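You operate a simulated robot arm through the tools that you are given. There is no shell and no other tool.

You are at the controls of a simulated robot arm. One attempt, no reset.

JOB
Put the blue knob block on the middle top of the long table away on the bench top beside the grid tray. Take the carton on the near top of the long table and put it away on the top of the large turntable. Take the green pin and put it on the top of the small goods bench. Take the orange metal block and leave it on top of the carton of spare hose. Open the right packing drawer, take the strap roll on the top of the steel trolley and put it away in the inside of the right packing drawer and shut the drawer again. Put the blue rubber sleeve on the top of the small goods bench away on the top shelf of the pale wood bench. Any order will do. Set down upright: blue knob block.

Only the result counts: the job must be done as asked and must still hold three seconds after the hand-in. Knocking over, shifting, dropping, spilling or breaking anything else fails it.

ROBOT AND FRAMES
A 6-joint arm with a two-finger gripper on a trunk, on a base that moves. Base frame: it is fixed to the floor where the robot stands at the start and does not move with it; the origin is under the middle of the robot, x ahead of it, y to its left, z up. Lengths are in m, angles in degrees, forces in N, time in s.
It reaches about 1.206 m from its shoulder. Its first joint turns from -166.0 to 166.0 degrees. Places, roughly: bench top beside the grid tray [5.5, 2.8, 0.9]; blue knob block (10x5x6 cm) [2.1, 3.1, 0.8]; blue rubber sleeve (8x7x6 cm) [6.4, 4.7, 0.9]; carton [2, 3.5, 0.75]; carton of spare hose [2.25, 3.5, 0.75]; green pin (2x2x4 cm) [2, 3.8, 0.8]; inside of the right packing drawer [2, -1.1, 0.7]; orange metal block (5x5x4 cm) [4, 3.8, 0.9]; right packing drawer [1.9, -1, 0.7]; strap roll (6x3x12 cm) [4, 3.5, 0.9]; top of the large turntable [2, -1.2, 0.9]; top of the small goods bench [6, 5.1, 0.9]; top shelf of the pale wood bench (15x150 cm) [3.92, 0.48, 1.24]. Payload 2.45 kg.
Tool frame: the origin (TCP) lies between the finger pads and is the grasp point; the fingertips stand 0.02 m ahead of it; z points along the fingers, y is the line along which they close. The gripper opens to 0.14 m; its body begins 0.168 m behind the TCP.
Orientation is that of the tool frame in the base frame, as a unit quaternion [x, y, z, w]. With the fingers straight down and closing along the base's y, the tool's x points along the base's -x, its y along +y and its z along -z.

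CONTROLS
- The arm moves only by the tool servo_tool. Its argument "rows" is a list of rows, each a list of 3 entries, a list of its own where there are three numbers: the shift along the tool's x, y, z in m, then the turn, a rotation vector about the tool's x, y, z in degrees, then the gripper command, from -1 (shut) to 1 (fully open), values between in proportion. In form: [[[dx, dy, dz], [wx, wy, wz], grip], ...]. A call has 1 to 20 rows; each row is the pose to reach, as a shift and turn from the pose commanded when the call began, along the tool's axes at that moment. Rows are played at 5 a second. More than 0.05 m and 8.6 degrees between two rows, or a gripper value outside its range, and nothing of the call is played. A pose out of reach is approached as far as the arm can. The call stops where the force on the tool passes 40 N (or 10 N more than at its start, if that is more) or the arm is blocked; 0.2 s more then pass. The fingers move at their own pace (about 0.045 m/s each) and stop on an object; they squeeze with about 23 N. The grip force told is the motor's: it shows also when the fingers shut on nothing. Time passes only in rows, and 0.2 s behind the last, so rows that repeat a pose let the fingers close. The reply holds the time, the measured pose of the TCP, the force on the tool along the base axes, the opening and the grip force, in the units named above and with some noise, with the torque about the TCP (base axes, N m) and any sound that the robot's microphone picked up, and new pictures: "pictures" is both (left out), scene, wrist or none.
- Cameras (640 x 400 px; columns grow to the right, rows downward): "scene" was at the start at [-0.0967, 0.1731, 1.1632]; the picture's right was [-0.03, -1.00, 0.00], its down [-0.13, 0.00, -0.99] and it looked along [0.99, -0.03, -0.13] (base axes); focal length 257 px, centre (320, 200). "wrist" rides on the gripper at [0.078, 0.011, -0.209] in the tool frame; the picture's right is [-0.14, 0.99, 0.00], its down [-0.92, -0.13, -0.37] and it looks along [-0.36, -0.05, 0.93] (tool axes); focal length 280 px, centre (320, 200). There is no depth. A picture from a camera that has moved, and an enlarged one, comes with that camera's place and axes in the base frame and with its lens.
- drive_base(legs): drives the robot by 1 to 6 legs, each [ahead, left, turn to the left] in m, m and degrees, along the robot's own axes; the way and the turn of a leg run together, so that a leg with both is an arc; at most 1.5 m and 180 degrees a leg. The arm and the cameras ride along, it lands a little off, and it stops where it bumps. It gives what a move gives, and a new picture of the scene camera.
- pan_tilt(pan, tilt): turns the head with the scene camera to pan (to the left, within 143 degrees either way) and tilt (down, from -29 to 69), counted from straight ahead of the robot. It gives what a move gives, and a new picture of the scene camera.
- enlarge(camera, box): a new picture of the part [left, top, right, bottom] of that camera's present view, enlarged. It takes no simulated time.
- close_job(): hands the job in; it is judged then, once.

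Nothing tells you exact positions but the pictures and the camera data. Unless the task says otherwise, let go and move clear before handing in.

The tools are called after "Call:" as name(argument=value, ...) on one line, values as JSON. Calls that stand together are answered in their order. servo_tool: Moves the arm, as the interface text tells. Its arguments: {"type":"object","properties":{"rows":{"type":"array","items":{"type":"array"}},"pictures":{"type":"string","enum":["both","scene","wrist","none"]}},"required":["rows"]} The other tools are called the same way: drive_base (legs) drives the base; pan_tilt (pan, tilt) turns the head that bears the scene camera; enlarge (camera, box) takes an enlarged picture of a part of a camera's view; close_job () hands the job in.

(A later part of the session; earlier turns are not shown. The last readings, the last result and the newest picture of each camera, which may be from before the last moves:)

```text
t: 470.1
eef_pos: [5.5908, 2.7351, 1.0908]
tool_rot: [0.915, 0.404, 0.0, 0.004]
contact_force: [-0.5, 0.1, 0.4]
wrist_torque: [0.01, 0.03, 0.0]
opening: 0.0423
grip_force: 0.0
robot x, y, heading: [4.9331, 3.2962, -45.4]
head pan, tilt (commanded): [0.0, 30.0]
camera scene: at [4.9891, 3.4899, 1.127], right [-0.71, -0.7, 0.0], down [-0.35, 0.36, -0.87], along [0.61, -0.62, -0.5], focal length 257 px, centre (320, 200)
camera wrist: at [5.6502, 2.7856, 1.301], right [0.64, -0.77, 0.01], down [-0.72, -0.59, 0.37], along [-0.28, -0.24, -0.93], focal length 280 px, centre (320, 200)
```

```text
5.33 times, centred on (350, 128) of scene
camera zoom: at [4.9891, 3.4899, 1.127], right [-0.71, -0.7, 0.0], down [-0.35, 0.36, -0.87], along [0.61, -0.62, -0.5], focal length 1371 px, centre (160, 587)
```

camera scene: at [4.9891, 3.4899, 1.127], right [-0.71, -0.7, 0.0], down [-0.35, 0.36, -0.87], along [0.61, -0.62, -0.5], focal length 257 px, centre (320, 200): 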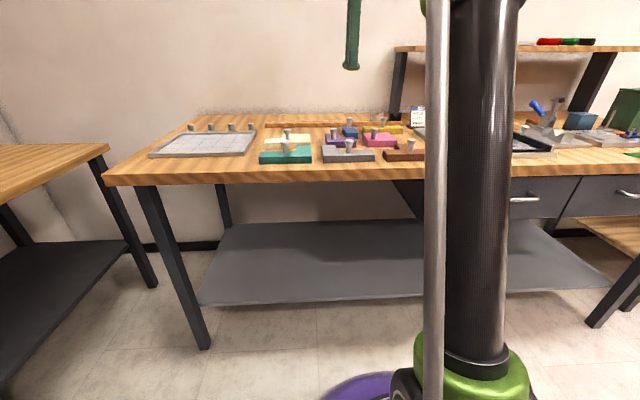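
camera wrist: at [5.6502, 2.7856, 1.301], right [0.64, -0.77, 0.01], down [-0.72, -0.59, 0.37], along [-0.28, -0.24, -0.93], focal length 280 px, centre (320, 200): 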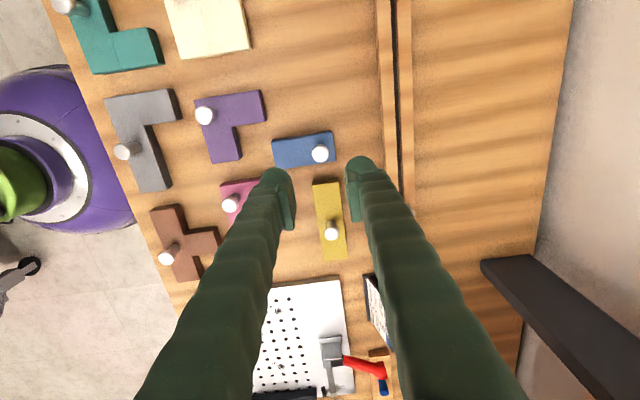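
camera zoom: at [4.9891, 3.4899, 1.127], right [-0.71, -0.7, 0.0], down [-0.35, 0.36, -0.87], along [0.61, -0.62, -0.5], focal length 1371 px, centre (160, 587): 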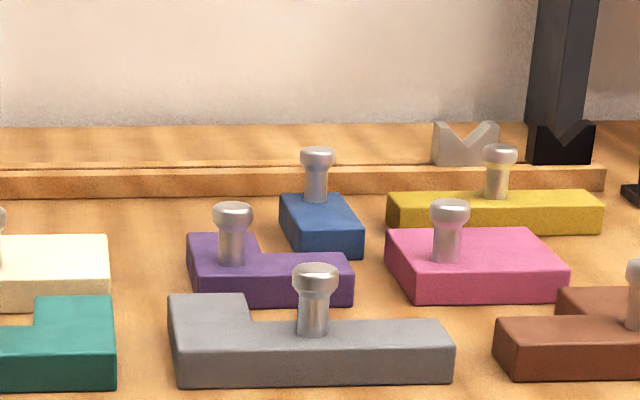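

The blue knob block stands upright beside the others. Now the strap roll: I retract, turn around to face the trolley.

Call:
servo_tool(rows=[[[0, -0.04, -0.02], [0, 0, 0], 0], [[0, -0.08, -0.04], [0, 0, 0], 0], [[0, -0.12, -0.06], [0, 0, 0], 0], [[0, -0.16, -0.08], [0, 0, 0], 0], [[0, -0.2, -0.08], [0, 0, 0], 0], [[0, -0.24, -0.08], [0, 0, 0], 0], [[0, -0.27, -0.08], [0, 0, 0], 0]], pictures="none")

Call:
drive_base(legs=[[0, 0, 90], [0, 0, 90], [0, 0.45, 0.4]])

Call:
pan_tilt(pan=0, tilt=25)

Call:
enlarge(camera="scene", box=[280, 100, 440, 200])

Call:
servo_tool(rows=[[[0, 0, 0], [0, 0, 0], 0.3]], pictures="wrist")

```text
t: 471.7
eef_pos: [5.3887, 2.9184, 1.1714]
tool_rot: [0.915, 0.402, 0.001, 0.005]
contact_force: [0.3, 0.4, 0.3]
wrist_torque: [0.04, 0.06, 0.01]
opening: 0.07
grip_force: 0.1
robot x, y, heading: [4.9355, 3.292, -45.2]
head pan, tilt (commanded): [0.0, 30.0]
```

```text
t: 482.1
eef_pos: [4.1531, 3.3473, 1.1712]
tool_rot: [-0.404, 0.915, 0.006, -0.001]
contact_force: [0.0, 0.0, -1.1]
wrist_torque: [0.0, -0.02, 0.0]
opening: 0.0699
grip_force: 0.1
robot x, y, heading: [4.6134, 2.9744, 134.9]
head pan, tilt (commanded): [0.0, 30.0]
camera scene: at [4.5583, 2.7804, 1.127], right [0.71, 0.71, 0.0], down [0.35, -0.35, -0.87], along [-0.61, 0.61, -0.5], focal length 257 px, centre (320, 200)
```

scene: 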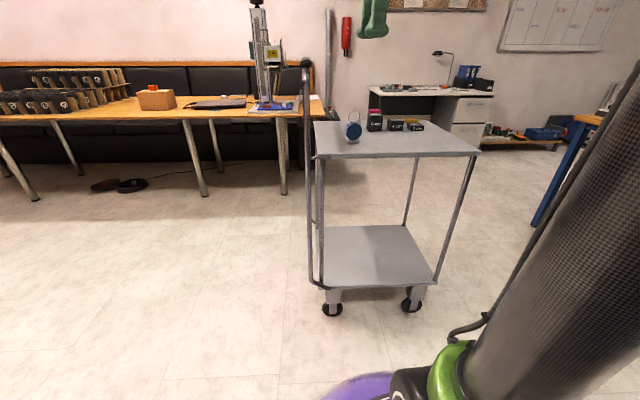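

```text
t: 482.8
eef_pos: [4.1543, 3.3459, 1.1709]
tool_rot: [-0.405, 0.914, 0.005, -0.001]
contact_force: [0.5, -1.2, 0.0]
wrist_torque: [0.0, 0.01, 0.03]
opening: 0.07
grip_force: 0.0
robot x, y, heading: [4.6105, 2.9741, 135.0]
head pan, tilt (commanded): [0.0, 25.0]
camera scene: at [4.5571, 2.7816, 1.135], right [0.71, 0.71, 0.0], down [0.3, -0.3, -0.91], along [-0.64, 0.64, -0.42], focal length 257 px, centre (320, 200)
```

scene: 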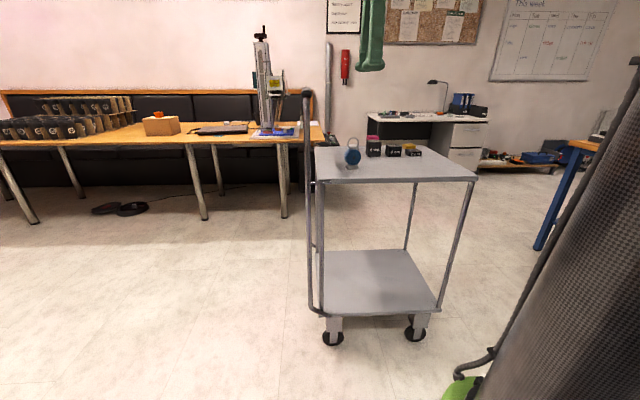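

```text
4.00 times, centred on (360, 150) of scene
camera zoom: at [4.5571, 2.7816, 1.135], right [0.71, 0.71, 0.0], down [0.3, -0.3, -0.91], along [-0.64, 0.64, -0.42], focal length 1028 px, centre (160, 400)
```

zoom: 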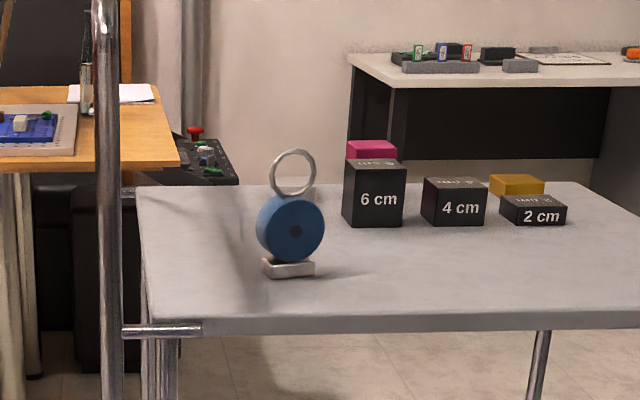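

```text
t: 483.2
eef_pos: [4.1542, 3.3479, 1.1704]
tool_rot: [-0.404, 0.915, 0.005, -0.002]
contact_force: [-0.4, 0.0, 0.1]
wrist_torque: [-0.03, 0.0, 0.02]
opening: 0.091
grip_force: 0.0
robot x, y, heading: [4.6127, 2.9729, 134.9]
head pan, tilt (commanded): [0.0, 25.0]
camera wrist: at [4.0942, 3.2937, 1.3788], right [-0.64, 0.77, 0.01], down [0.72, 0.59, 0.37], along [0.28, 0.24, -0.93], focal length 280 px, centre (320, 200)
```

wrist: 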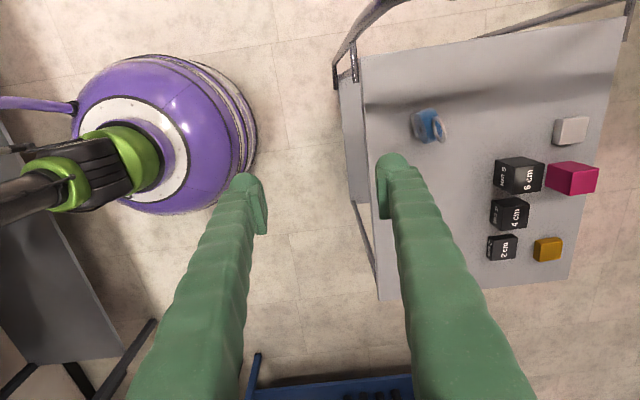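

The strap roll (blue disc on a small foot with a ring on top) is at the near-left of the trolley top. I enlarge the wrist view to get its axis.

Call:
enlarge(camera="wrist", box=[366, 80, 494, 160])

```text
5.00 times, centred on (430, 120) of wrist
camera zoom: at [4.0942, 3.2937, 1.3788], right [-0.64, 0.77, 0.01], down [0.72, 0.59, 0.37], along [0.28, 0.24, -0.93], focal length 1402 px, centre (-230, 600)
```

zoom: 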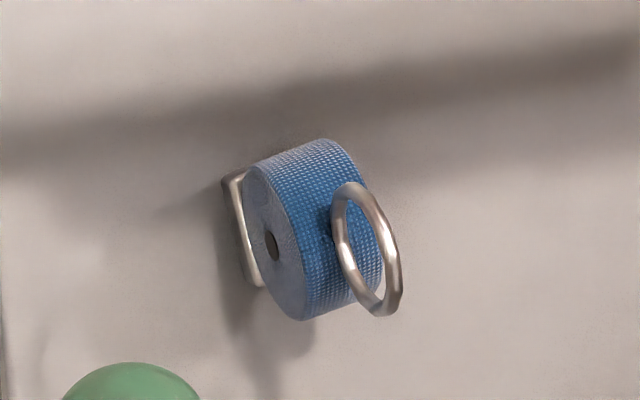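

The roll's thickness axis is at about 150°, centre near (4.022, 3.465), disc centre z≈0.895. I align over it, descend halfway and verify.

Call:
servo_tool(rows=[[[0, 0.04, 0], [0, 0, -3], 0.2], [[0, 0.08, 0], [0, 0, -6], 0.2], [[0.001, 0.12, 0], [0, 0, -9], 0.2], [[0.002, 0.15, 0.02], [0, 0, -12.4], 0.2], [[0.0026, 0.1766, 0.05], [0, 0, -12.4], 0.2], [[0.0026, 0.1766, 0.09], [0, 0, -12.4], 0.2], [[0.0026, 0.1766, 0.13], [0, 0, -12.4], 0.2], [[0.0026, 0.1766, 0.15], [0, 0, -12.4], 0.2]], pictures="both")

Call:
enlarge(camera="wrist", box=[240, 80, 400, 180])

```text
t: 485.0
eef_pos: [4.0223, 3.465, 1.0239]
tool_rot: [-0.501, 0.865, 0.005, -0.001]
contact_force: [-0.1, 0.4, -0.5]
wrist_torque: [0.01, 0.03, 0.0]
opening: 0.0842
grip_force: 0.1
robot x, y, heading: [4.6105, 2.9749, 134.9]
head pan, tilt (commanded): [0.0, 25.0]
camera scene: at [4.557, 2.7817, 1.135], right [0.71, 0.71, 0.0], down [0.3, -0.3, -0.91], along [-0.64, 0.64, -0.42], focal length 257 px, centre (320, 200)
camera wrist: at [3.9738, 3.4002, 1.2305], right [-0.79, 0.61, 0.01], down [0.57, 0.73, 0.37], along [0.22, 0.3, -0.93], focal length 280 px, centre (320, 200)
```

scene: 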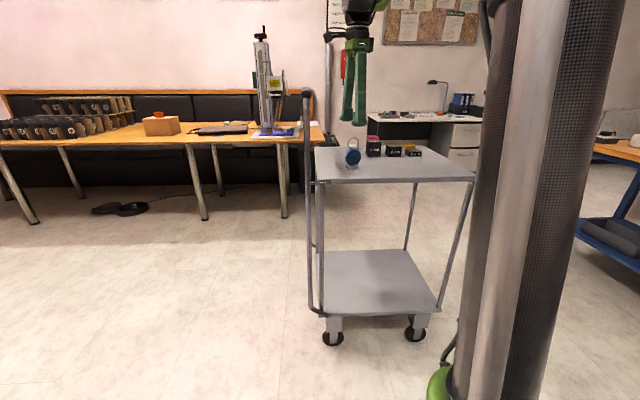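
wrist: 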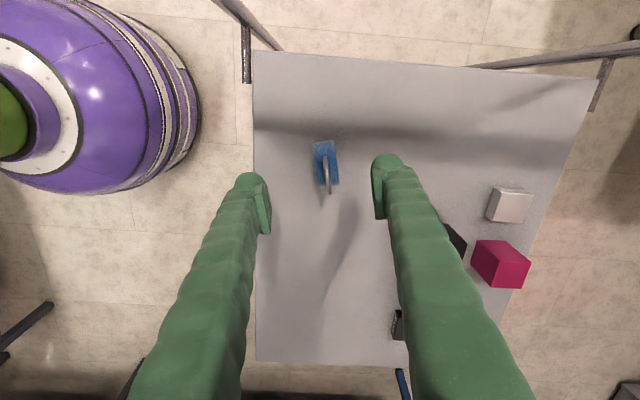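

```text
4.00 times, centred on (320, 130) of wrist
camera zoom: at [3.9738, 3.4002, 1.2305], right [-0.79, 0.61, 0.01], down [0.57, 0.73, 0.37], along [0.22, 0.3, -0.93], focal length 1122 px, centre (320, 480)
```

zoom: 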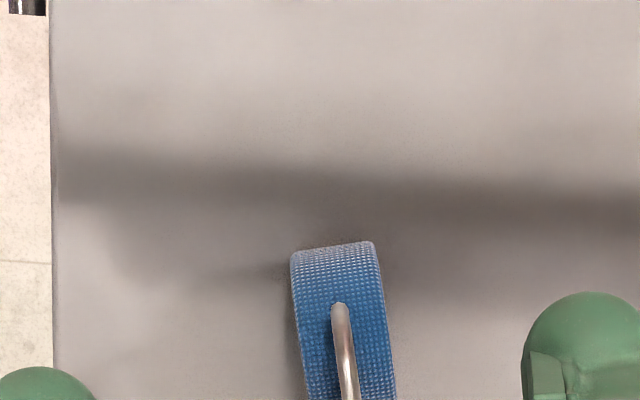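

Aligned well. I apply a 5 mm correction, descend and grip the roll across its thickness.

Call:
servo_tool(rows=[[[-0.004, 0.005, 0.02], [0, 0, 0], 0.1], [[-0.004, 0.005, 0.05], [0, 0, 0], 0.0], [[-0.004, 0.005, 0.08], [0, 0, 0], 0.0], [[-0.004, 0.005, 0.105], [0, 0, 0], 0.0], [[-0.004, 0.005, 0.124], [0, 0, 0], 0.0], [[-0.004, 0.005, 0.124], [0, 0, 0], -0.2], [[-0.004, 0.005, 0.124], [0, 0, 0], -0.4], [[-0.004, 0.005, 0.124], [0, 0, 0], -0.7], [[-0.004, 0.005, 0.124], [0, 0, 0], -1], [[-0.004, 0.005, 0.124], [0, 0, 0], -1]], pictures="both")

Call:
enlarge(camera="scene", box=[310, 110, 430, 185])

```text
t: 487.2
eef_pos: [4.0193, 3.472, 0.8976]
tool_rot: [-0.501, 0.865, 0.005, -0.001]
contact_force: [-0.6, -0.5, 0.5]
wrist_torque: [0.0, -0.01, -0.02]
opening: 0.0248
grip_force: 22.9
robot x, y, heading: [4.6102, 2.9735, 134.8]
head pan, tilt (commanded): [0.0, 25.0]
camera scene: at [4.557, 2.7817, 1.135], right [0.71, 0.71, 0.0], down [0.3, -0.3, -0.91], along [-0.64, 0.64, -0.42], focal length 257 px, centre (320, 200)
camera wrist: at [3.9705, 3.4065, 1.1065], right [-0.79, 0.61, 0.01], down [0.57, 0.73, 0.37], along [0.22, 0.3, -0.93], focal length 280 px, centre (320, 200)
```

scene: 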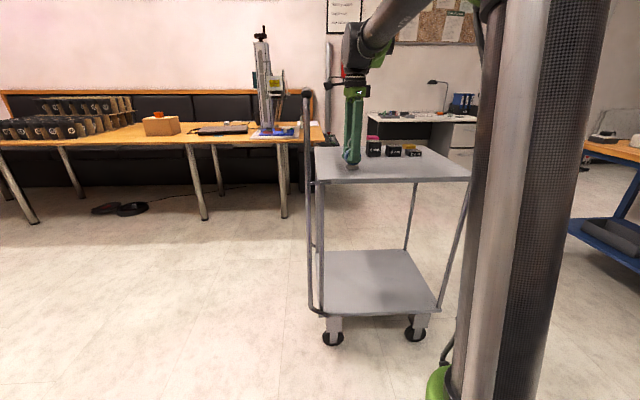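
wrist: 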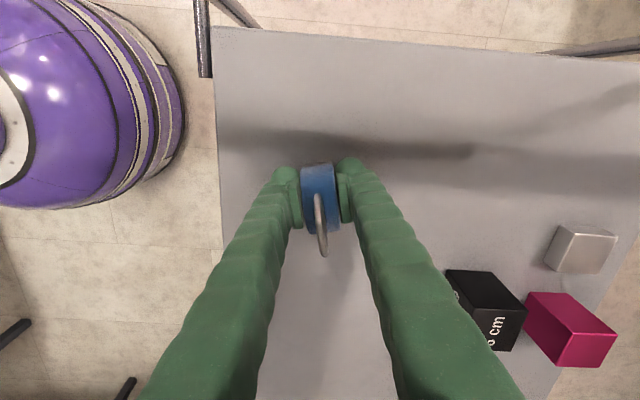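

```text
5.33 times, centred on (370, 148) of scene
camera zoom: at [4.557, 2.7817, 1.135], right [0.71, 0.71, 0.0], down [0.3, -0.3, -0.91], along [-0.64, 0.64, -0.42], focal length 1371 px, centre (53, 480)
```

zoom: 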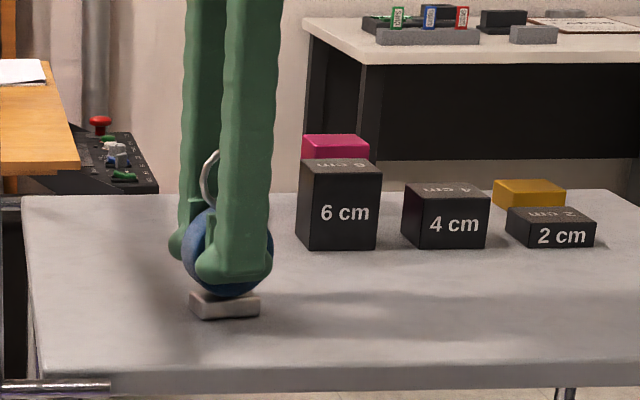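

The roll is gripped (2.5 cm). I lift and check that its foot comes with it.

Call:
servo_tool(rows=[[[0, 0, -0.01], [0, 0, 0], -1], [[0, 0, -0.03], [0, 0, 0], -1], [[0, 0, -0.06], [0, 0, 0], -1], [[0, 0, -0.1], [0, 0, 0], -1], [[0, 0, -0.14], [0, 0, 0], -1], [[0, 0, -0.18], [0, 0, 0], -1], [[0, 0, -0.22], [0, 0, 0], -1], [[0, 0, -0.26], [0, 0, 0], -1], [[0, -0.03, -0.29], [0, 0, 0], -1], [[0, -0.07, -0.3], [0, 0, 0], -1], [[0, -0.11, -0.3], [0, 0, 0], -1], [[0, -0.15, -0.3], [0, 0, 0], -1], [[0, -0.19, -0.3], [0, 0, 0], -1]], pictures="both")

Call:
enlarge(camera="scene", box=[300, 20, 460, 120])

```text
t: 490.0
eef_pos: [4.1843, 3.3765, 1.1968]
tool_rot: [-0.502, 0.865, 0.005, 0.0]
contact_force: [-0.8, 0.2, -0.4]
wrist_torque: [-0.14, -0.06, -0.01]
opening: 0.0248
grip_force: 23.0
robot x, y, heading: [4.6101, 2.9722, 135.1]
head pan, tilt (commanded): [0.0, 25.0]
camera scene: at [4.5567, 2.7819, 1.135], right [0.71, 0.71, 0.0], down [0.3, -0.3, -0.91], along [-0.64, 0.64, -0.42], focal length 257 px, centre (320, 200)
camera wrist: at [4.1369, 3.3104, 1.4047], right [-0.79, 0.61, 0.01], down [0.57, 0.73, 0.37], along [0.22, 0.3, -0.93], focal length 280 px, centre (320, 200)
```

scene: 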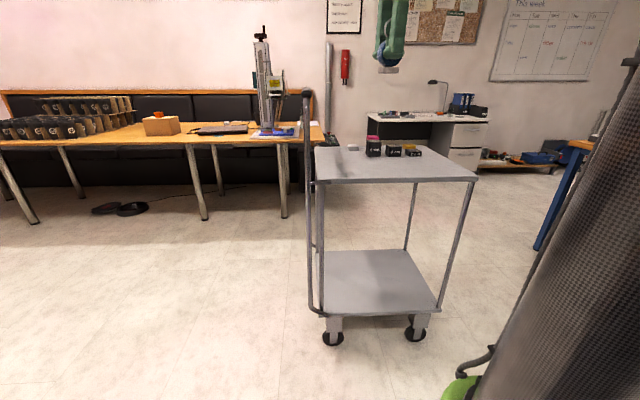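
wrist: 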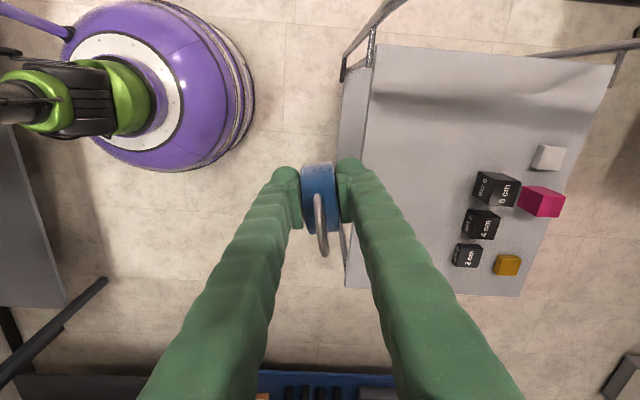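

```text
4.00 times, centred on (380, 70) of scene
camera zoom: at [4.5567, 2.7819, 1.135], right [0.71, 0.71, 0.0], down [0.3, -0.3, -0.91], along [-0.64, 0.64, -0.42], focal length 1028 px, centre (80, 720)
```

zoom: 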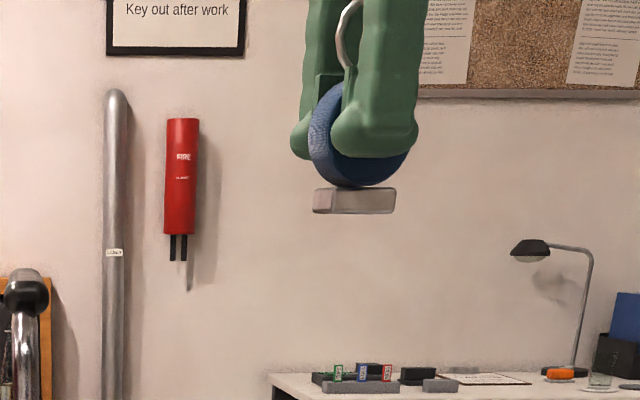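

The roll and its foot are held as one piece. I retract further and strafe along the aisle to the drawer bench.

Call:
servo_tool(rows=[[[0, -0.04, 0], [0, 0, 0], -1], [[0, -0.08, 0], [0, 0, 0], -1], [[0, -0.12, 0], [0, 0, 0], -1]], pictures="none")

Call:
drive_base(legs=[[-0.04, 1.5, 0], [0, 1.5, 0], [0, 1.4, 0]])

```text
t: 490.8
eef_pos: [4.2879, 3.317, 1.1954]
tool_rot: [-0.501, 0.865, 0.005, -0.002]
contact_force: [-1.3, 0.9, -1.3]
wrist_torque: [-0.07, -0.03, 0.03]
opening: 0.0251
grip_force: 23.2
robot x, y, heading: [4.6124, 2.976, 135.0]
head pan, tilt (commanded): [0.0, 25.0]
```

```text
refused: leg 1 is longer than a leg can be; nothing moved
```

Call:
drive_base(legs=[[-0.04, 1.4, 0], [0, 1.45, 0], [0, 1.45, 0]])

Call:
pan_tilt(pan=120, tilt=15)

```text
t: 511.2
eef_pos: [1.2962, 0.2494, 1.196]
tool_rot: [-0.509, 0.861, 0.005, -0.002]
contact_force: [-0.4, -0.5, -0.8]
wrist_torque: [0.02, 0.0, 0.0]
opening: 0.0249
grip_force: 22.9
robot x, y, heading: [1.6274, -0.0852, 136.3]
head pan, tilt (commanded): [0.0, 25.0]
camera scene: at [1.5768, -0.2799, 1.135], right [0.69, 0.72, 0.0], down [0.3, -0.29, -0.91], along [-0.65, 0.63, -0.42], focal length 257 px, centre (320, 200)
```

scene: 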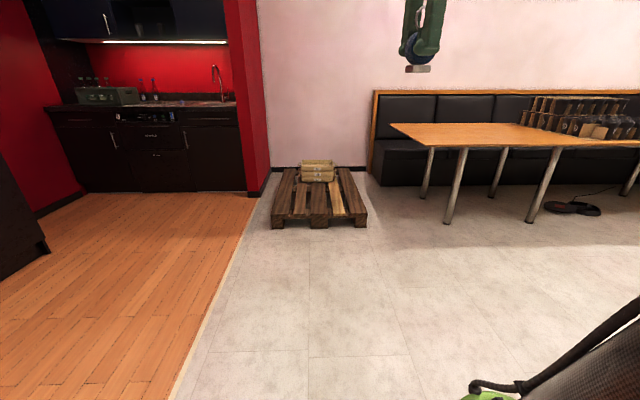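

```text
t: 513.2
eef_pos: [1.2964, 0.2493, 1.195]
tool_rot: [-0.51, 0.86, 0.005, -0.001]
contact_force: [-1.0, -0.4, -0.9]
wrist_torque: [-0.03, 0.02, 0.04]
opening: 0.0247
grip_force: 23.0
robot x, y, heading: [1.6267, -0.0868, 136.0]
head pan, tilt (commanded): [120.0, 15.0]
camera scene: at [1.6209, -0.4344, 1.1512], right [-0.97, 0.24, 0.0], down [0.06, 0.25, -0.97], along [-0.23, -0.94, -0.26], focal length 257 px, centre (320, 200)
```

scene: 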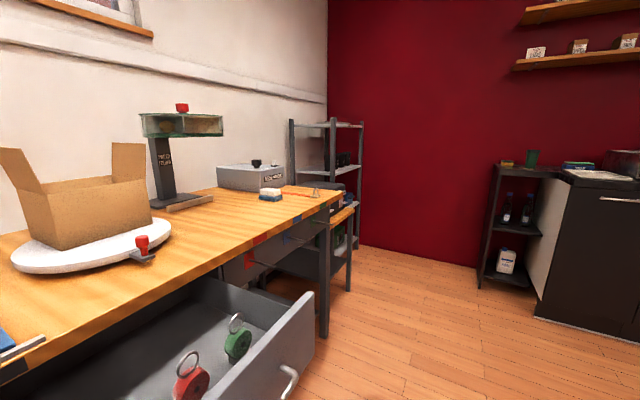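

The drawer is open, with a red and a green strap roll standing in its right part; the left part is free. I turn to face it and line up with the free left part.

Call:
drive_base(legs=[[0.1, 0, 0], [0, 0, 90], [0, 0, 89], [0, -0.33, 0]])

Call:
pan_tilt(pan=0, tilt=35)

Call:
servo_tool(rows=[[[0, 0, 0], [0, 0, 0], -1]], pictures="wrist")

```text
t: 523.8
eef_pos: [1.6475, -0.589, 1.1951]
tool_rot: [0.865, 0.501, 0.001, 0.005]
contact_force: [0.6, 0.4, -1.2]
wrist_torque: [0.02, -0.02, -0.02]
opening: 0.0248
grip_force: 22.4
robot x, y, heading: [1.3263, -0.2471, -44.6]
head pan, tilt (commanded): [120.0, 15.0]
camera scene: at [1.3386, 0.1017, 1.1512], right [0.97, -0.26, 0.0], down [-0.07, -0.25, -0.97], along [0.25, 0.93, -0.26], focal length 257 px, centre (320, 200)
```

scene: 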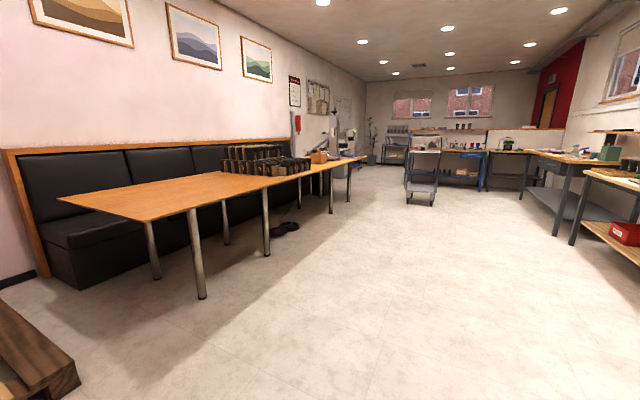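

```text
t: 525.8
eef_pos: [1.6488, -0.5897, 1.197]
tool_rot: [0.865, 0.502, 0.001, 0.005]
contact_force: [-0.6, -0.2, -1.2]
wrist_torque: [0.0, -0.02, -0.02]
opening: 0.0247
grip_force: 23.5
robot x, y, heading: [1.3217, -0.2504, -44.9]
head pan, tilt (commanded): [0.0, 35.0]
camera scene: at [1.3769, -0.0507, 1.1192], right [-0.71, -0.71, 0.0], down [-0.41, 0.41, -0.82], along [0.58, -0.58, -0.57], focal length 257 px, centre (320, 200)
```

scene: 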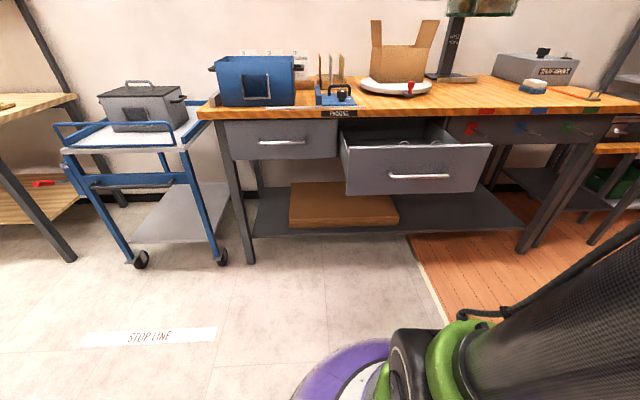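

```text
t: 526.1
eef_pos: [1.649, -0.5907, 1.1962]
tool_rot: [0.865, 0.502, 0.001, 0.005]
contact_force: [0.2, -0.6, -2.1]
wrist_torque: [-0.01, -0.01, 0.0]
opening: 0.0249
grip_force: 22.8
robot x, y, heading: [1.324, -0.2455, -45.0]
head pan, tilt (commanded): [0.0, 35.0]
camera wrist: at [1.6955, -0.5269, 1.4036], right [0.79, -0.61, 0.01], down [-0.57, -0.73, 0.37], along [-0.22, -0.3, -0.93], focal length 280 px, centre (320, 200)
```

wrist: 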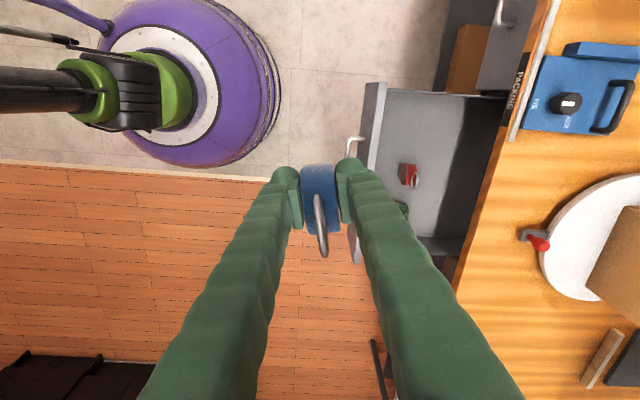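

The free left part of the drawer (u≈0.70–0.84) is visible. I move the roll above it, square it to the drawer, and lower it to just above the drawer rim.

Call:
servo_tool(rows=[[[-0.007, 0.04, 0], [0, 0, 2], -1], [[-0.014, 0.08, 0], [0, 0, 4], -1], [[-0.021, 0.12, 0], [0, 0, 6], -1], [[-0.028, 0.16, 0], [0, 0, 8], -1], [[-0.035, 0.2, 0], [0, 0, 10.5], -1], [[-0.0407, 0.239, 0], [0, 0, 12.5], -1], [[-0.0407, 0.239, 0.05], [0, 0, 12.5], -1], [[-0.0407, 0.239, 0.1], [0, 0, 12.5], -1], [[-0.0407, 0.239, 0.15], [0, 0, 12.5], -1], [[-0.0407, 0.239, 0.2], [0, 0, 12.5], -1], [[-0.0407, 0.239, 0.24], [0, 0, 12.5], -1], [[-0.0407, 0.239, 0.28], [0, 0, 12.5], -1]], pictures="both")

Call:
enlarge(camera="scene", box=[310, 80, 510, 205])

```text
t: 528.8
eef_pos: [1.837, -0.7433, 0.9165]
tool_rot: [0.914, 0.405, 0.001, 0.005]
contact_force: [-0.2, 0.3, -0.2]
wrist_torque: [0.0, -0.03, 0.0]
opening: 0.0249
grip_force: 23.6
robot x, y, heading: [1.323, -0.2531, -44.9]
head pan, tilt (commanded): [0.0, 35.0]
camera scene: at [1.3769, -0.0508, 1.1192], right [-0.71, -0.71, 0.0], down [-0.41, 0.41, -0.82], along [0.58, -0.58, -0.57], focal length 257 px, centre (320, 200)
camera wrist: at [1.8963, -0.6924, 1.1256], right [0.64, -0.77, 0.01], down [-0.72, -0.59, 0.37], along [-0.28, -0.24, -0.93], focal length 280 px, centre (320, 200)
```

scene: 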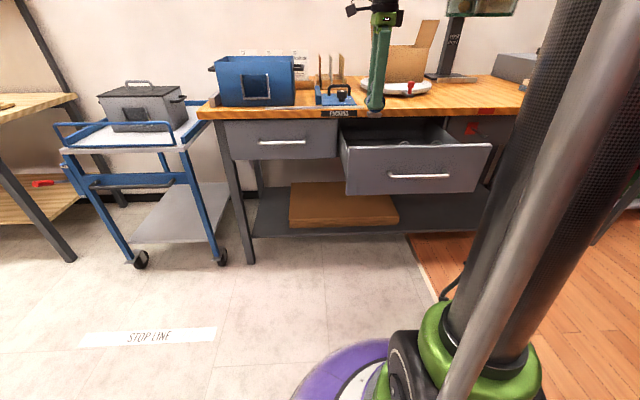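
wrist: 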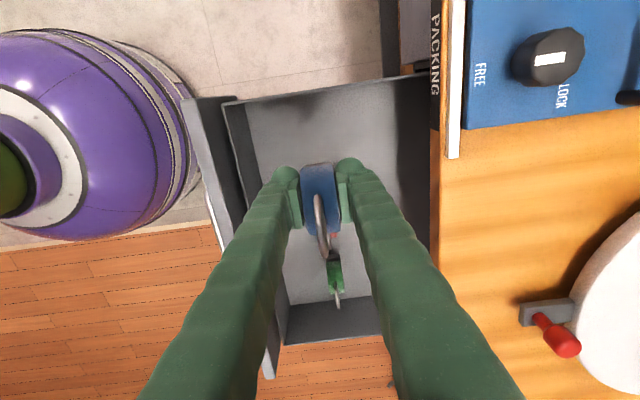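

```text
3.20 times, centred on (410, 142) of scene
camera zoom: at [1.3769, -0.0508, 1.1192], right [-0.71, -0.71, 0.0], down [-0.41, 0.41, -0.82], along [0.58, -0.58, -0.57], focal length 823 px, centre (32, 384)
```

zoom: 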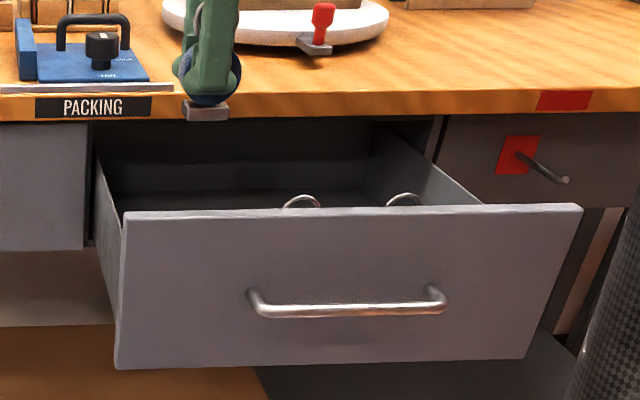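

The landing place is free, about 5 cm from the red roll. I lower the roll into the drawer, slowly near the floor.

Call:
servo_tool(rows=[[[0.007, 0, 0.03], [0, 0, 0], -1], [[0.007, 0, 0.07], [0, 0, 0], -1], [[0.007, 0, 0.11], [0, 0, 0], -1], [[0.007, 0, 0.14], [0, 0, 0], -1], [[0.007, 0, 0.16], [0, 0, 0], -1], [[0.007, 0, 0.17], [0, 0, 0], -1]], pictures="wrist")

```text
t: 530.1
eef_pos: [1.8432, -0.7426, 0.747]
tool_rot: [0.915, 0.404, 0.001, 0.005]
contact_force: [0.2, -0.3, -1.0]
wrist_torque: [0.02, 0.0, 0.03]
opening: 0.0248
grip_force: 23.0
robot x, y, heading: [1.3225, -0.247, -44.8]
head pan, tilt (commanded): [0.0, 35.0]
camera wrist: at [1.9029, -0.6923, 0.9552], right [0.64, -0.77, 0.01], down [-0.72, -0.59, 0.37], along [-0.28, -0.24, -0.93], focal length 280 px, centre (320, 200)
```

wrist: 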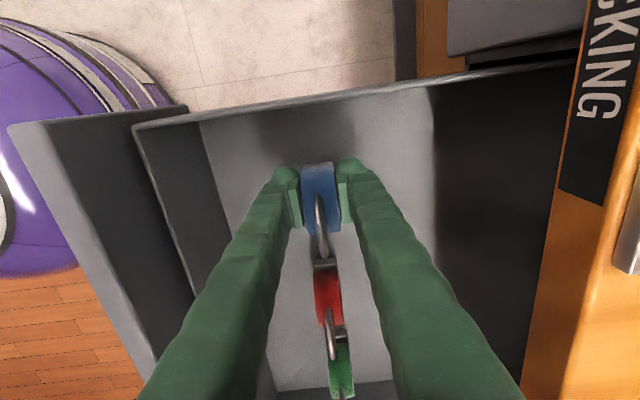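

Call:
servo_tool(rows=[[[0, 0, 0.005], [0, 0, 0], -1], [[0, 0, 0.01], [0, 0, 0], -1], [[0, 0, 0.014], [0, 0, 0], -1], [[0, 0, 0.017], [0, 0, 0], -1]], pictures="none")

```text
t: 531.1
eef_pos: [1.8443, -0.7426, 0.7306]
tool_rot: [0.914, 0.405, 0.001, 0.005]
contact_force: [0.6, -0.2, -0.2]
wrist_torque: [0.01, -0.03, 0.0]
opening: 0.0245
grip_force: 23.0
robot x, y, heading: [1.3242, -0.2516, -44.8]
head pan, tilt (commanded): [0.0, 35.0]
```

Call:
servo_tool(rows=[[[0, 0, 0.003], [0, 0, 0], -1], [[0, 0, 0.006], [0, 0, 0], -1], [[0, 0, 0.009], [0, 0, 0], -1]], pictures="none")

```text
t: 532.0
eef_pos: [1.8441, -0.7417, 0.7221]
tool_rot: [0.915, 0.404, 0.001, 0.005]
contact_force: [1.6, -0.8, 20.3]
wrist_torque: [0.02, -0.03, 0.03]
opening: 0.025
grip_force: 22.9
robot x, y, heading: [1.3207, -0.2471, -45.0]
head pan, tilt (commanded): [0.0, 35.0]
```

The roll stands on the drawer floor. I open the fingers and rise straight out.

Call:
servo_tool(rows=[[[0, 0, -0.002], [0, 0, 0], -0.5], [[0, 0, -0.002], [0, 0, 0], -0.3], [[0, 0, -0.002], [0, 0, 0], -0.2], [[0, 0, -0.002], [0, 0, 0], -0.2], [[0, 0, -0.03], [0, 0, 0], -0.2], [[0, 0, -0.07], [0, 0, 0], -0.2], [[0, 0, -0.11], [0, 0, 0], -0.2], [[0, 0, -0.15], [0, 0, 0], -0.2], [[0, 0, -0.19], [0, 0, 0], -0.2], [[0, 0, -0.23], [0, 0, 0], -0.2], [[0, 0, -0.27], [0, 0, 0], -0.2], [[0, 0, -0.31], [0, 0, 0], -0.2], [[0, 0, -0.35], [0, 0, 0], -0.2]], pictures="both")

Call:
enlarge(camera="wrist", box=[200, 60, 440, 210])

```text
t: 534.8
eef_pos: [1.8417, -0.7402, 1.0715]
tool_rot: [0.915, 0.404, 0.001, 0.005]
contact_force: [0.7, -0.3, 0.1]
wrist_torque: [0.0, 0.01, 0.02]
opening: 0.0561
grip_force: 0.0
robot x, y, heading: [1.3227, -0.2472, -44.9]
head pan, tilt (commanded): [0.0, 35.0]
camera scene: at [1.377, -0.0508, 1.1192], right [-0.71, -0.71, 0.0], down [-0.41, 0.41, -0.82], along [0.58, -0.58, -0.57], focal length 257 px, centre (320, 200)
camera wrist: at [1.9001, -0.6891, 1.2795], right [0.64, -0.77, 0.01], down [-0.72, -0.59, 0.37], along [-0.28, -0.24, -0.93], focal length 280 px, centre (320, 200)
```

scene: 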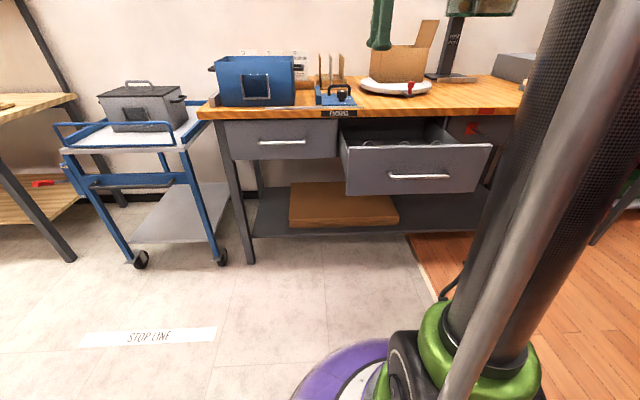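
wrist: 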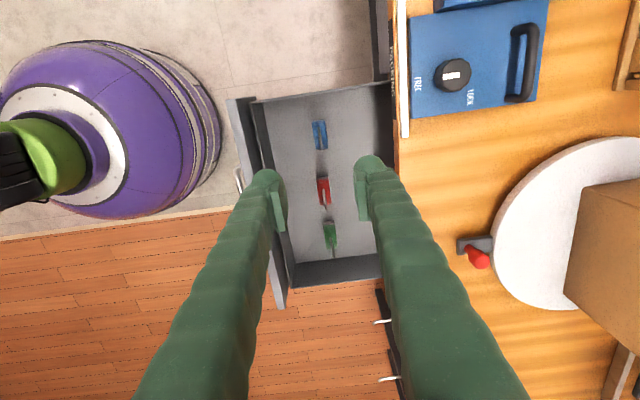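

```text
2.67 times, centred on (320, 135) of wrist
camera zoom: at [1.9001, -0.6891, 1.2795], right [0.64, -0.77, 0.01], down [-0.72, -0.59, 0.37], along [-0.28, -0.24, -0.93], focal length 748 px, centre (320, 373)
```

zoom: 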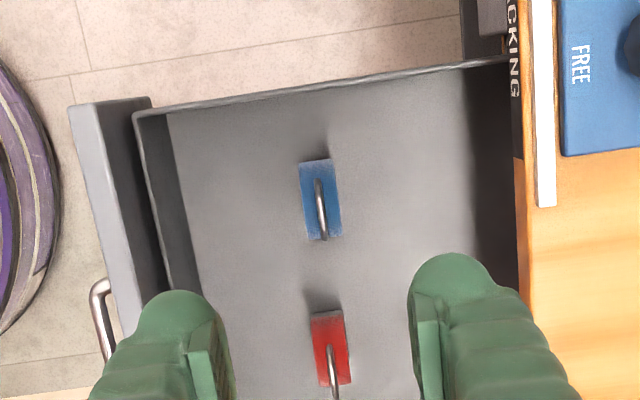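

The strap roll stands in the drawer in line with the others. To shut the drawer I will push its handle bar with closed fingers pitched 40°, clear of the bench edge; first I withdraw, back up and return the tool to neutral roll.

Call:
servo_tool(rows=[[[0, -0.04, -0.03], [0, 0, 0], -0.2], [[0, -0.08, -0.04], [0, 0, 0], -0.4], [[0, -0.12, -0.04], [0, 0, 0], -0.6], [[0, -0.16, -0.04], [0, 0, 0], -0.8], [[0, -0.2, -0.04], [0, 0, 0], -1], [[0, -0.24, -0.04], [0, 0, 0], -1], [[0, -0.24, -0.04], [0, 0, -8], -1], [[0, -0.24, -0.04], [0, 0, -16], -1], [[0, -0.24, -0.04], [0, 0, -24], -1], [[0, -0.24, -0.04], [0, 0, -32], -1], [[0, -0.24, -0.04], [0, 0, -40], -1], [[0, -0.24, -0.04], [0, 0, -48], -1], [[0, -0.24, -0.04], [0, 0, -56], -1], [[0, -0.24, -0.04], [0, 0, -64], -1], [[0, -0.24, -0.04], [0, 0, -72], -1], [[0, -0.24, -0.04], [0, 0, -80], -1], [[0, -0.24, -0.04], [0, 0, -88], -1], [[0, -0.24, -0.04], [0, 0, -90], -1]], pictures="none")

Call:
drive_base(legs=[[-0.2, -0.1, 0]])

Call:
enlarge(camera="scene", box=[280, 60, 520, 210])

```text
t: 538.5
eef_pos: [1.6635, -0.578, 1.1088]
tool_rot: [0.36, 0.933, -0.003, 0.004]
contact_force: [-0.1, -0.7, -0.6]
wrist_torque: [-0.01, 0.02, 0.02]
opening: 0.0001
grip_force: 22.8
robot x, y, heading: [1.3218, -0.251, -45.0]
head pan, tilt (commanded): [0.0, 35.0]
```

```text
t: 540.2
eef_pos: [1.4538, -0.5066, 1.1091]
tool_rot: [0.359, 0.933, -0.003, 0.005]
contact_force: [1.0, 0.1, -0.6]
wrist_torque: [0.01, 0.02, 0.01]
opening: 0.0
grip_force: 23.5
robot x, y, heading: [1.1157, -0.1788, -44.6]
head pan, tilt (commanded): [0.0, 35.0]
camera scene: at [1.1644, 0.0179, 1.1192], right [-0.7, -0.71, 0.0], down [-0.41, 0.4, -0.82], along [0.58, -0.58, -0.57], focal length 257 px, centre (320, 200)
```

scene: 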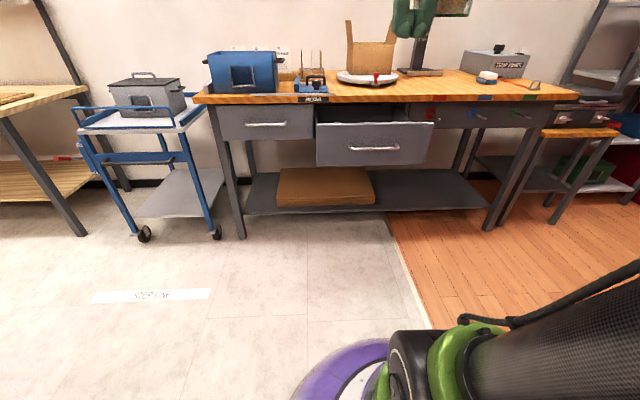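

```text
2.67 times, centred on (400, 135) of scene
camera zoom: at [1.1644, 0.0179, 1.1192], right [-0.7, -0.71, 0.0], down [-0.41, 0.4, -0.82], along [0.58, -0.58, -0.57], focal length 686 px, centre (107, 373)
```

zoom: 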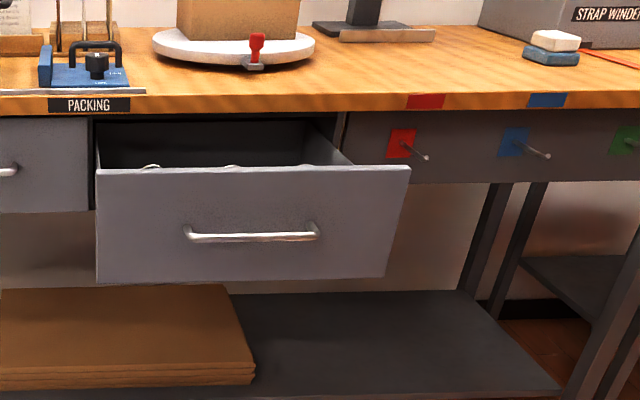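

The bar is at about (1.641, -0.720, 0.745). I pitch the closed fingers 40° and bring them just in front of the bar.

Call:
servo_tool(rows=[[[-0.02, -0.003, 0.03], [0, -4, 0], -1], [[-0.04, -0.006, 0.065], [0, -8, 0], -1], [[-0.06, -0.01, 0.1], [0, -12, 0], -1], [[-0.08, -0.013, 0.135], [0, -16, 0], -1], [[-0.1, -0.016, 0.17], [0, -20, 0], -1], [[-0.12, -0.02, 0.205], [0, -24, 0], -1], [[-0.14, -0.023, 0.24], [0, -28, 0], -1], [[-0.16, -0.026, 0.275], [0, -32, 0], -1], [[-0.18, -0.029, 0.31], [0, -36, 0], -1], [[-0.2, -0.0325, 0.345], [0, -40, 0], -1], [[-0.2217, -0.0325, 0.362], [0, -40, 0], -1]], pictures="both")

Call:
enlarge(camera="scene", box=[280, 60, 520, 210])

```text
t: 542.6
eef_pos: [1.5991, -0.682, 0.7508]
tool_rot: [0.336, 0.876, -0.125, 0.323]
contact_force: [-0.4, 0.0, 0.0]
wrist_torque: [-0.01, 0.0, -0.02]
opening: 0.0
grip_force: 23.3
robot x, y, heading: [1.1157, -0.1786, -44.4]
head pan, tilt (commanded): [0.0, 35.0]
camera scene: at [1.1644, 0.0179, 1.1192], right [-0.7, -0.71, 0.0], down [-0.41, 0.4, -0.82], along [0.58, -0.58, -0.57], focal length 257 px, centre (320, 200)
camera wrist: at [1.4604, -0.5451, 0.8583], right [0.74, 0.67, 0.09], down [0.26, -0.4, 0.88], along [0.62, -0.63, -0.47], focal length 280 px, centre (320, 200)
```

scene: 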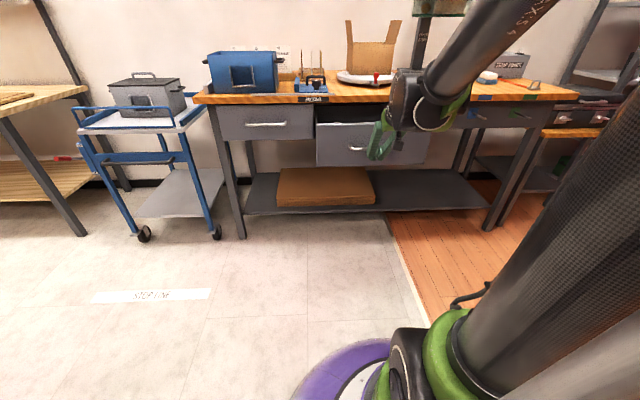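
wrist: 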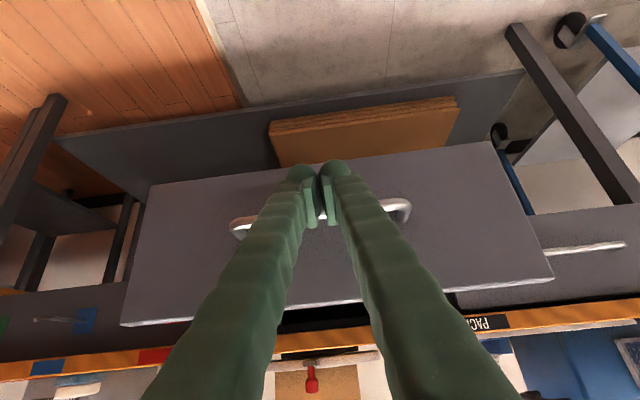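

```text
2.67 times, centred on (400, 135) of scene
camera zoom: at [1.1644, 0.0179, 1.1192], right [-0.7, -0.71, 0.0], down [-0.41, 0.4, -0.82], along [0.58, -0.58, -0.57], focal length 686 px, centre (107, 373)
```

zoom: 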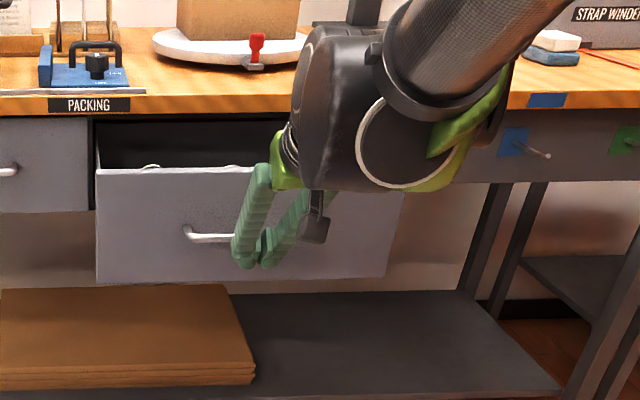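

The closed fingertips are right in front of the bar at its height. I push forward gently.

Call:
servo_tool(rows=[[[-0.0152, -0.0001, 0.013], [0, 0, 0], -1], [[-0.0266, -0.0002, 0.0227], [0, 0, 0], -1], [[-0.038, -0.0002, 0.0325], [0, 0, 0], -1], [[-0.0494, -0.0003, 0.0422], [0, 0, 0], -1], [[-0.0608, -0.0004, 0.052], [0, 0, 0], -1]], pictures="both")

```text
t: 543.9
eef_pos: [1.6577, -0.7371, 0.7499]
tool_rot: [0.336, 0.876, -0.126, 0.323]
contact_force: [0.1, 0.3, 0.2]
wrist_torque: [0.0, 0.01, 0.0]
opening: 0.0
grip_force: 29.2
robot x, y, heading: [1.1118, -0.1778, -44.9]
head pan, tilt (commanded): [0.0, 35.0]
camera scene: at [1.1644, 0.0178, 1.1192], right [-0.7, -0.71, 0.0], down [-0.41, 0.4, -0.82], along [0.58, -0.58, -0.57], focal length 257 px, centre (320, 200)
camera wrist: at [1.5201, -0.5998, 0.8567], right [0.74, 0.67, 0.09], down [0.26, -0.4, 0.88], along [0.62, -0.63, -0.47], focal length 280 px, centre (320, 200)
```

scene: 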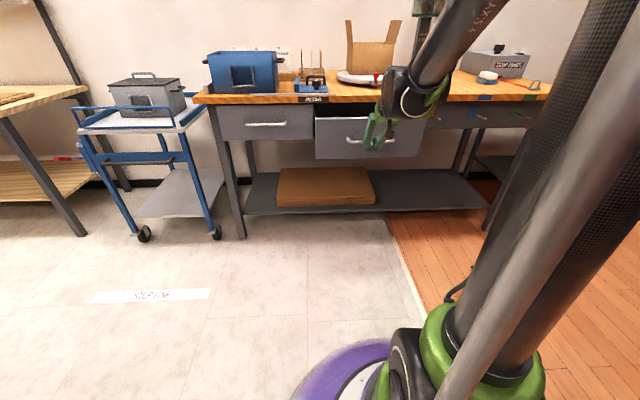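
wrist: 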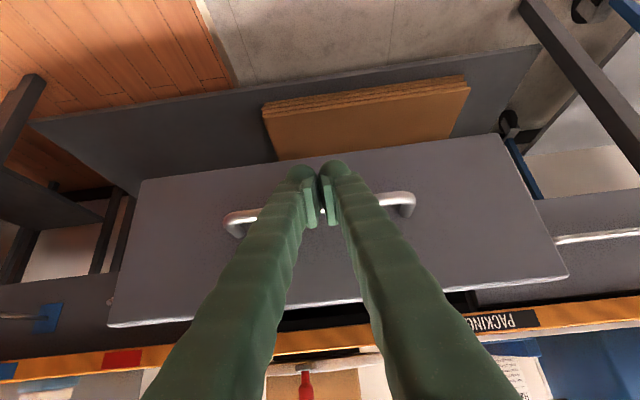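

Call:
servo_tool(rows=[[[-0.0152, -0.0001, 0.013], [0, 0, 0], -1], [[-0.0304, -0.0002, 0.026], [0, 0, 0], -1], [[-0.0456, -0.0003, 0.039], [0, 0, 0], -1], [[-0.0608, -0.0004, 0.052], [0, 0, 0], -1], [[-0.076, -0.0005, 0.065], [0, 0, 0], -1], [[-0.0912, -0.0006, 0.078], [0, 0, 0], -1]], pictures="both")

```text
t: 545.2
eef_pos: [1.7464, -0.8193, 0.7506]
tool_rot: [0.336, 0.876, -0.125, 0.324]
contact_force: [0.4, 0.0, 0.8]
wrist_torque: [0.0, -0.01, 0.01]
opening: 0.0
grip_force: 29.0
robot x, y, heading: [1.1127, -0.1816, -44.9]
head pan, tilt (commanded): [0.0, 35.0]
camera scene: at [1.1644, 0.0178, 1.1192], right [-0.7, -0.71, 0.0], down [-0.41, 0.4, -0.82], along [0.58, -0.58, -0.57], focal length 257 px, centre (320, 200)
camera wrist: at [1.6099, -0.6798, 0.8573], right [0.74, 0.67, 0.09], down [0.26, -0.4, 0.88], along [0.62, -0.63, -0.47], focal length 280 px, centre (320, 200)
```

scene: 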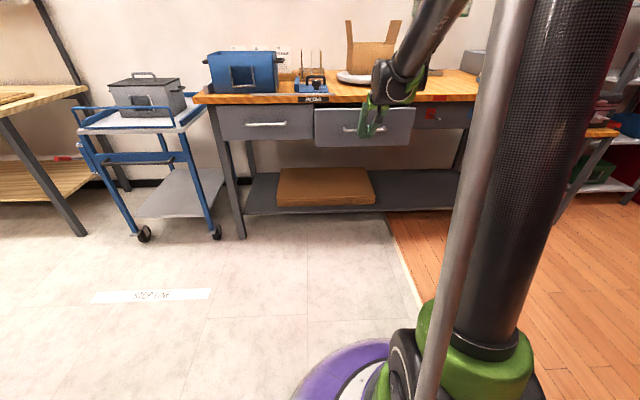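
wrist: 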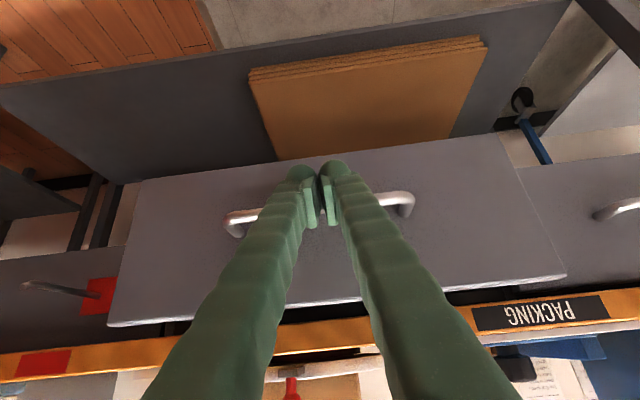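

The drawer is sliding in smoothly. I keep pushing, slower toward the end.

Call:
servo_tool(rows=[[[-0.0152, -0.0001, 0.013], [0, 0, 0], -1], [[-0.0304, -0.0002, 0.026], [0, 0, 0], -1], [[-0.0456, -0.0003, 0.039], [0, 0, 0], -1], [[-0.057, -0.0004, 0.0487], [0, 0, 0], -1], [[-0.0646, -0.0004, 0.0552], [0, 0, 0], -1]], pictures="both")

Call:
enlarge(camera="scene", box=[200, 70, 440, 220])

```text
t: 546.5
eef_pos: [1.8092, -0.874, 0.7487]
tool_rot: [0.336, 0.876, -0.125, 0.323]
contact_force: [0.6, -0.5, -0.2]
wrist_torque: [0.0, 0.02, -0.02]
opening: 0.0002
grip_force: 29.5
robot x, y, heading: [1.1117, -0.1789, -44.8]
head pan, tilt (commanded): [0.0, 35.0]
camera scene: at [1.1645, 0.0177, 1.1192], right [-0.7, -0.71, 0.0], down [-0.41, 0.4, -0.82], along [0.58, -0.58, -0.57], focal length 257 px, centre (320, 200)
camera wrist: at [1.6723, -0.7369, 0.8566], right [0.74, 0.67, 0.09], down [0.26, -0.4, 0.88], along [0.62, -0.63, -0.47], focal length 280 px, centre (320, 200)
```

scene: 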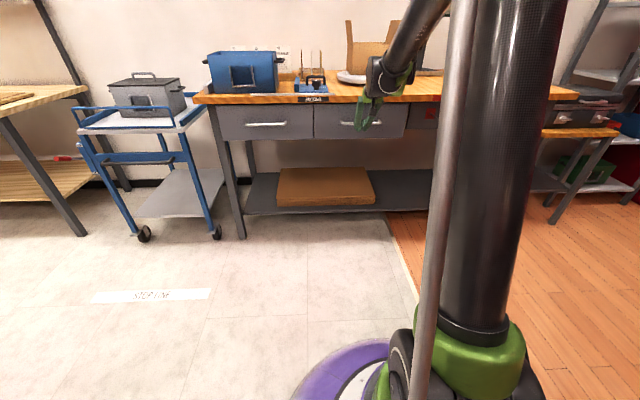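
wrist: 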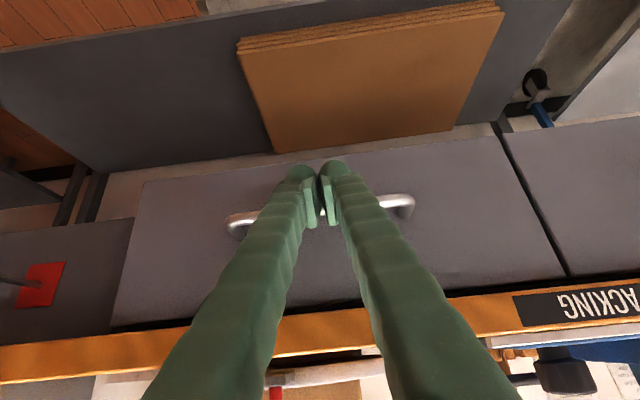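

```text
2.67 times, centred on (320, 145) of scene
camera zoom: at [1.1645, 0.0177, 1.1192], right [-0.7, -0.71, 0.0], down [-0.41, 0.4, -0.82], along [0.58, -0.58, -0.57], focal length 686 px, centre (320, 347)
```

zoom: 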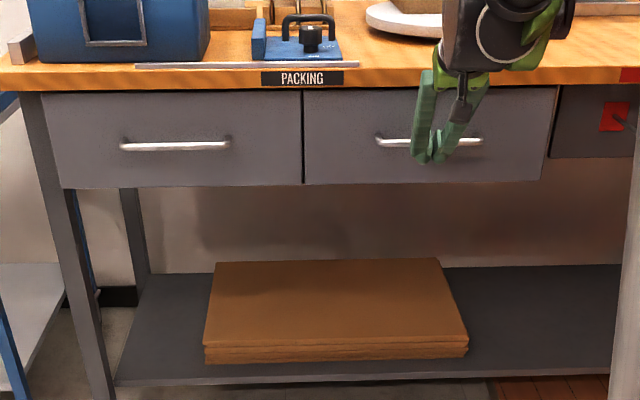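

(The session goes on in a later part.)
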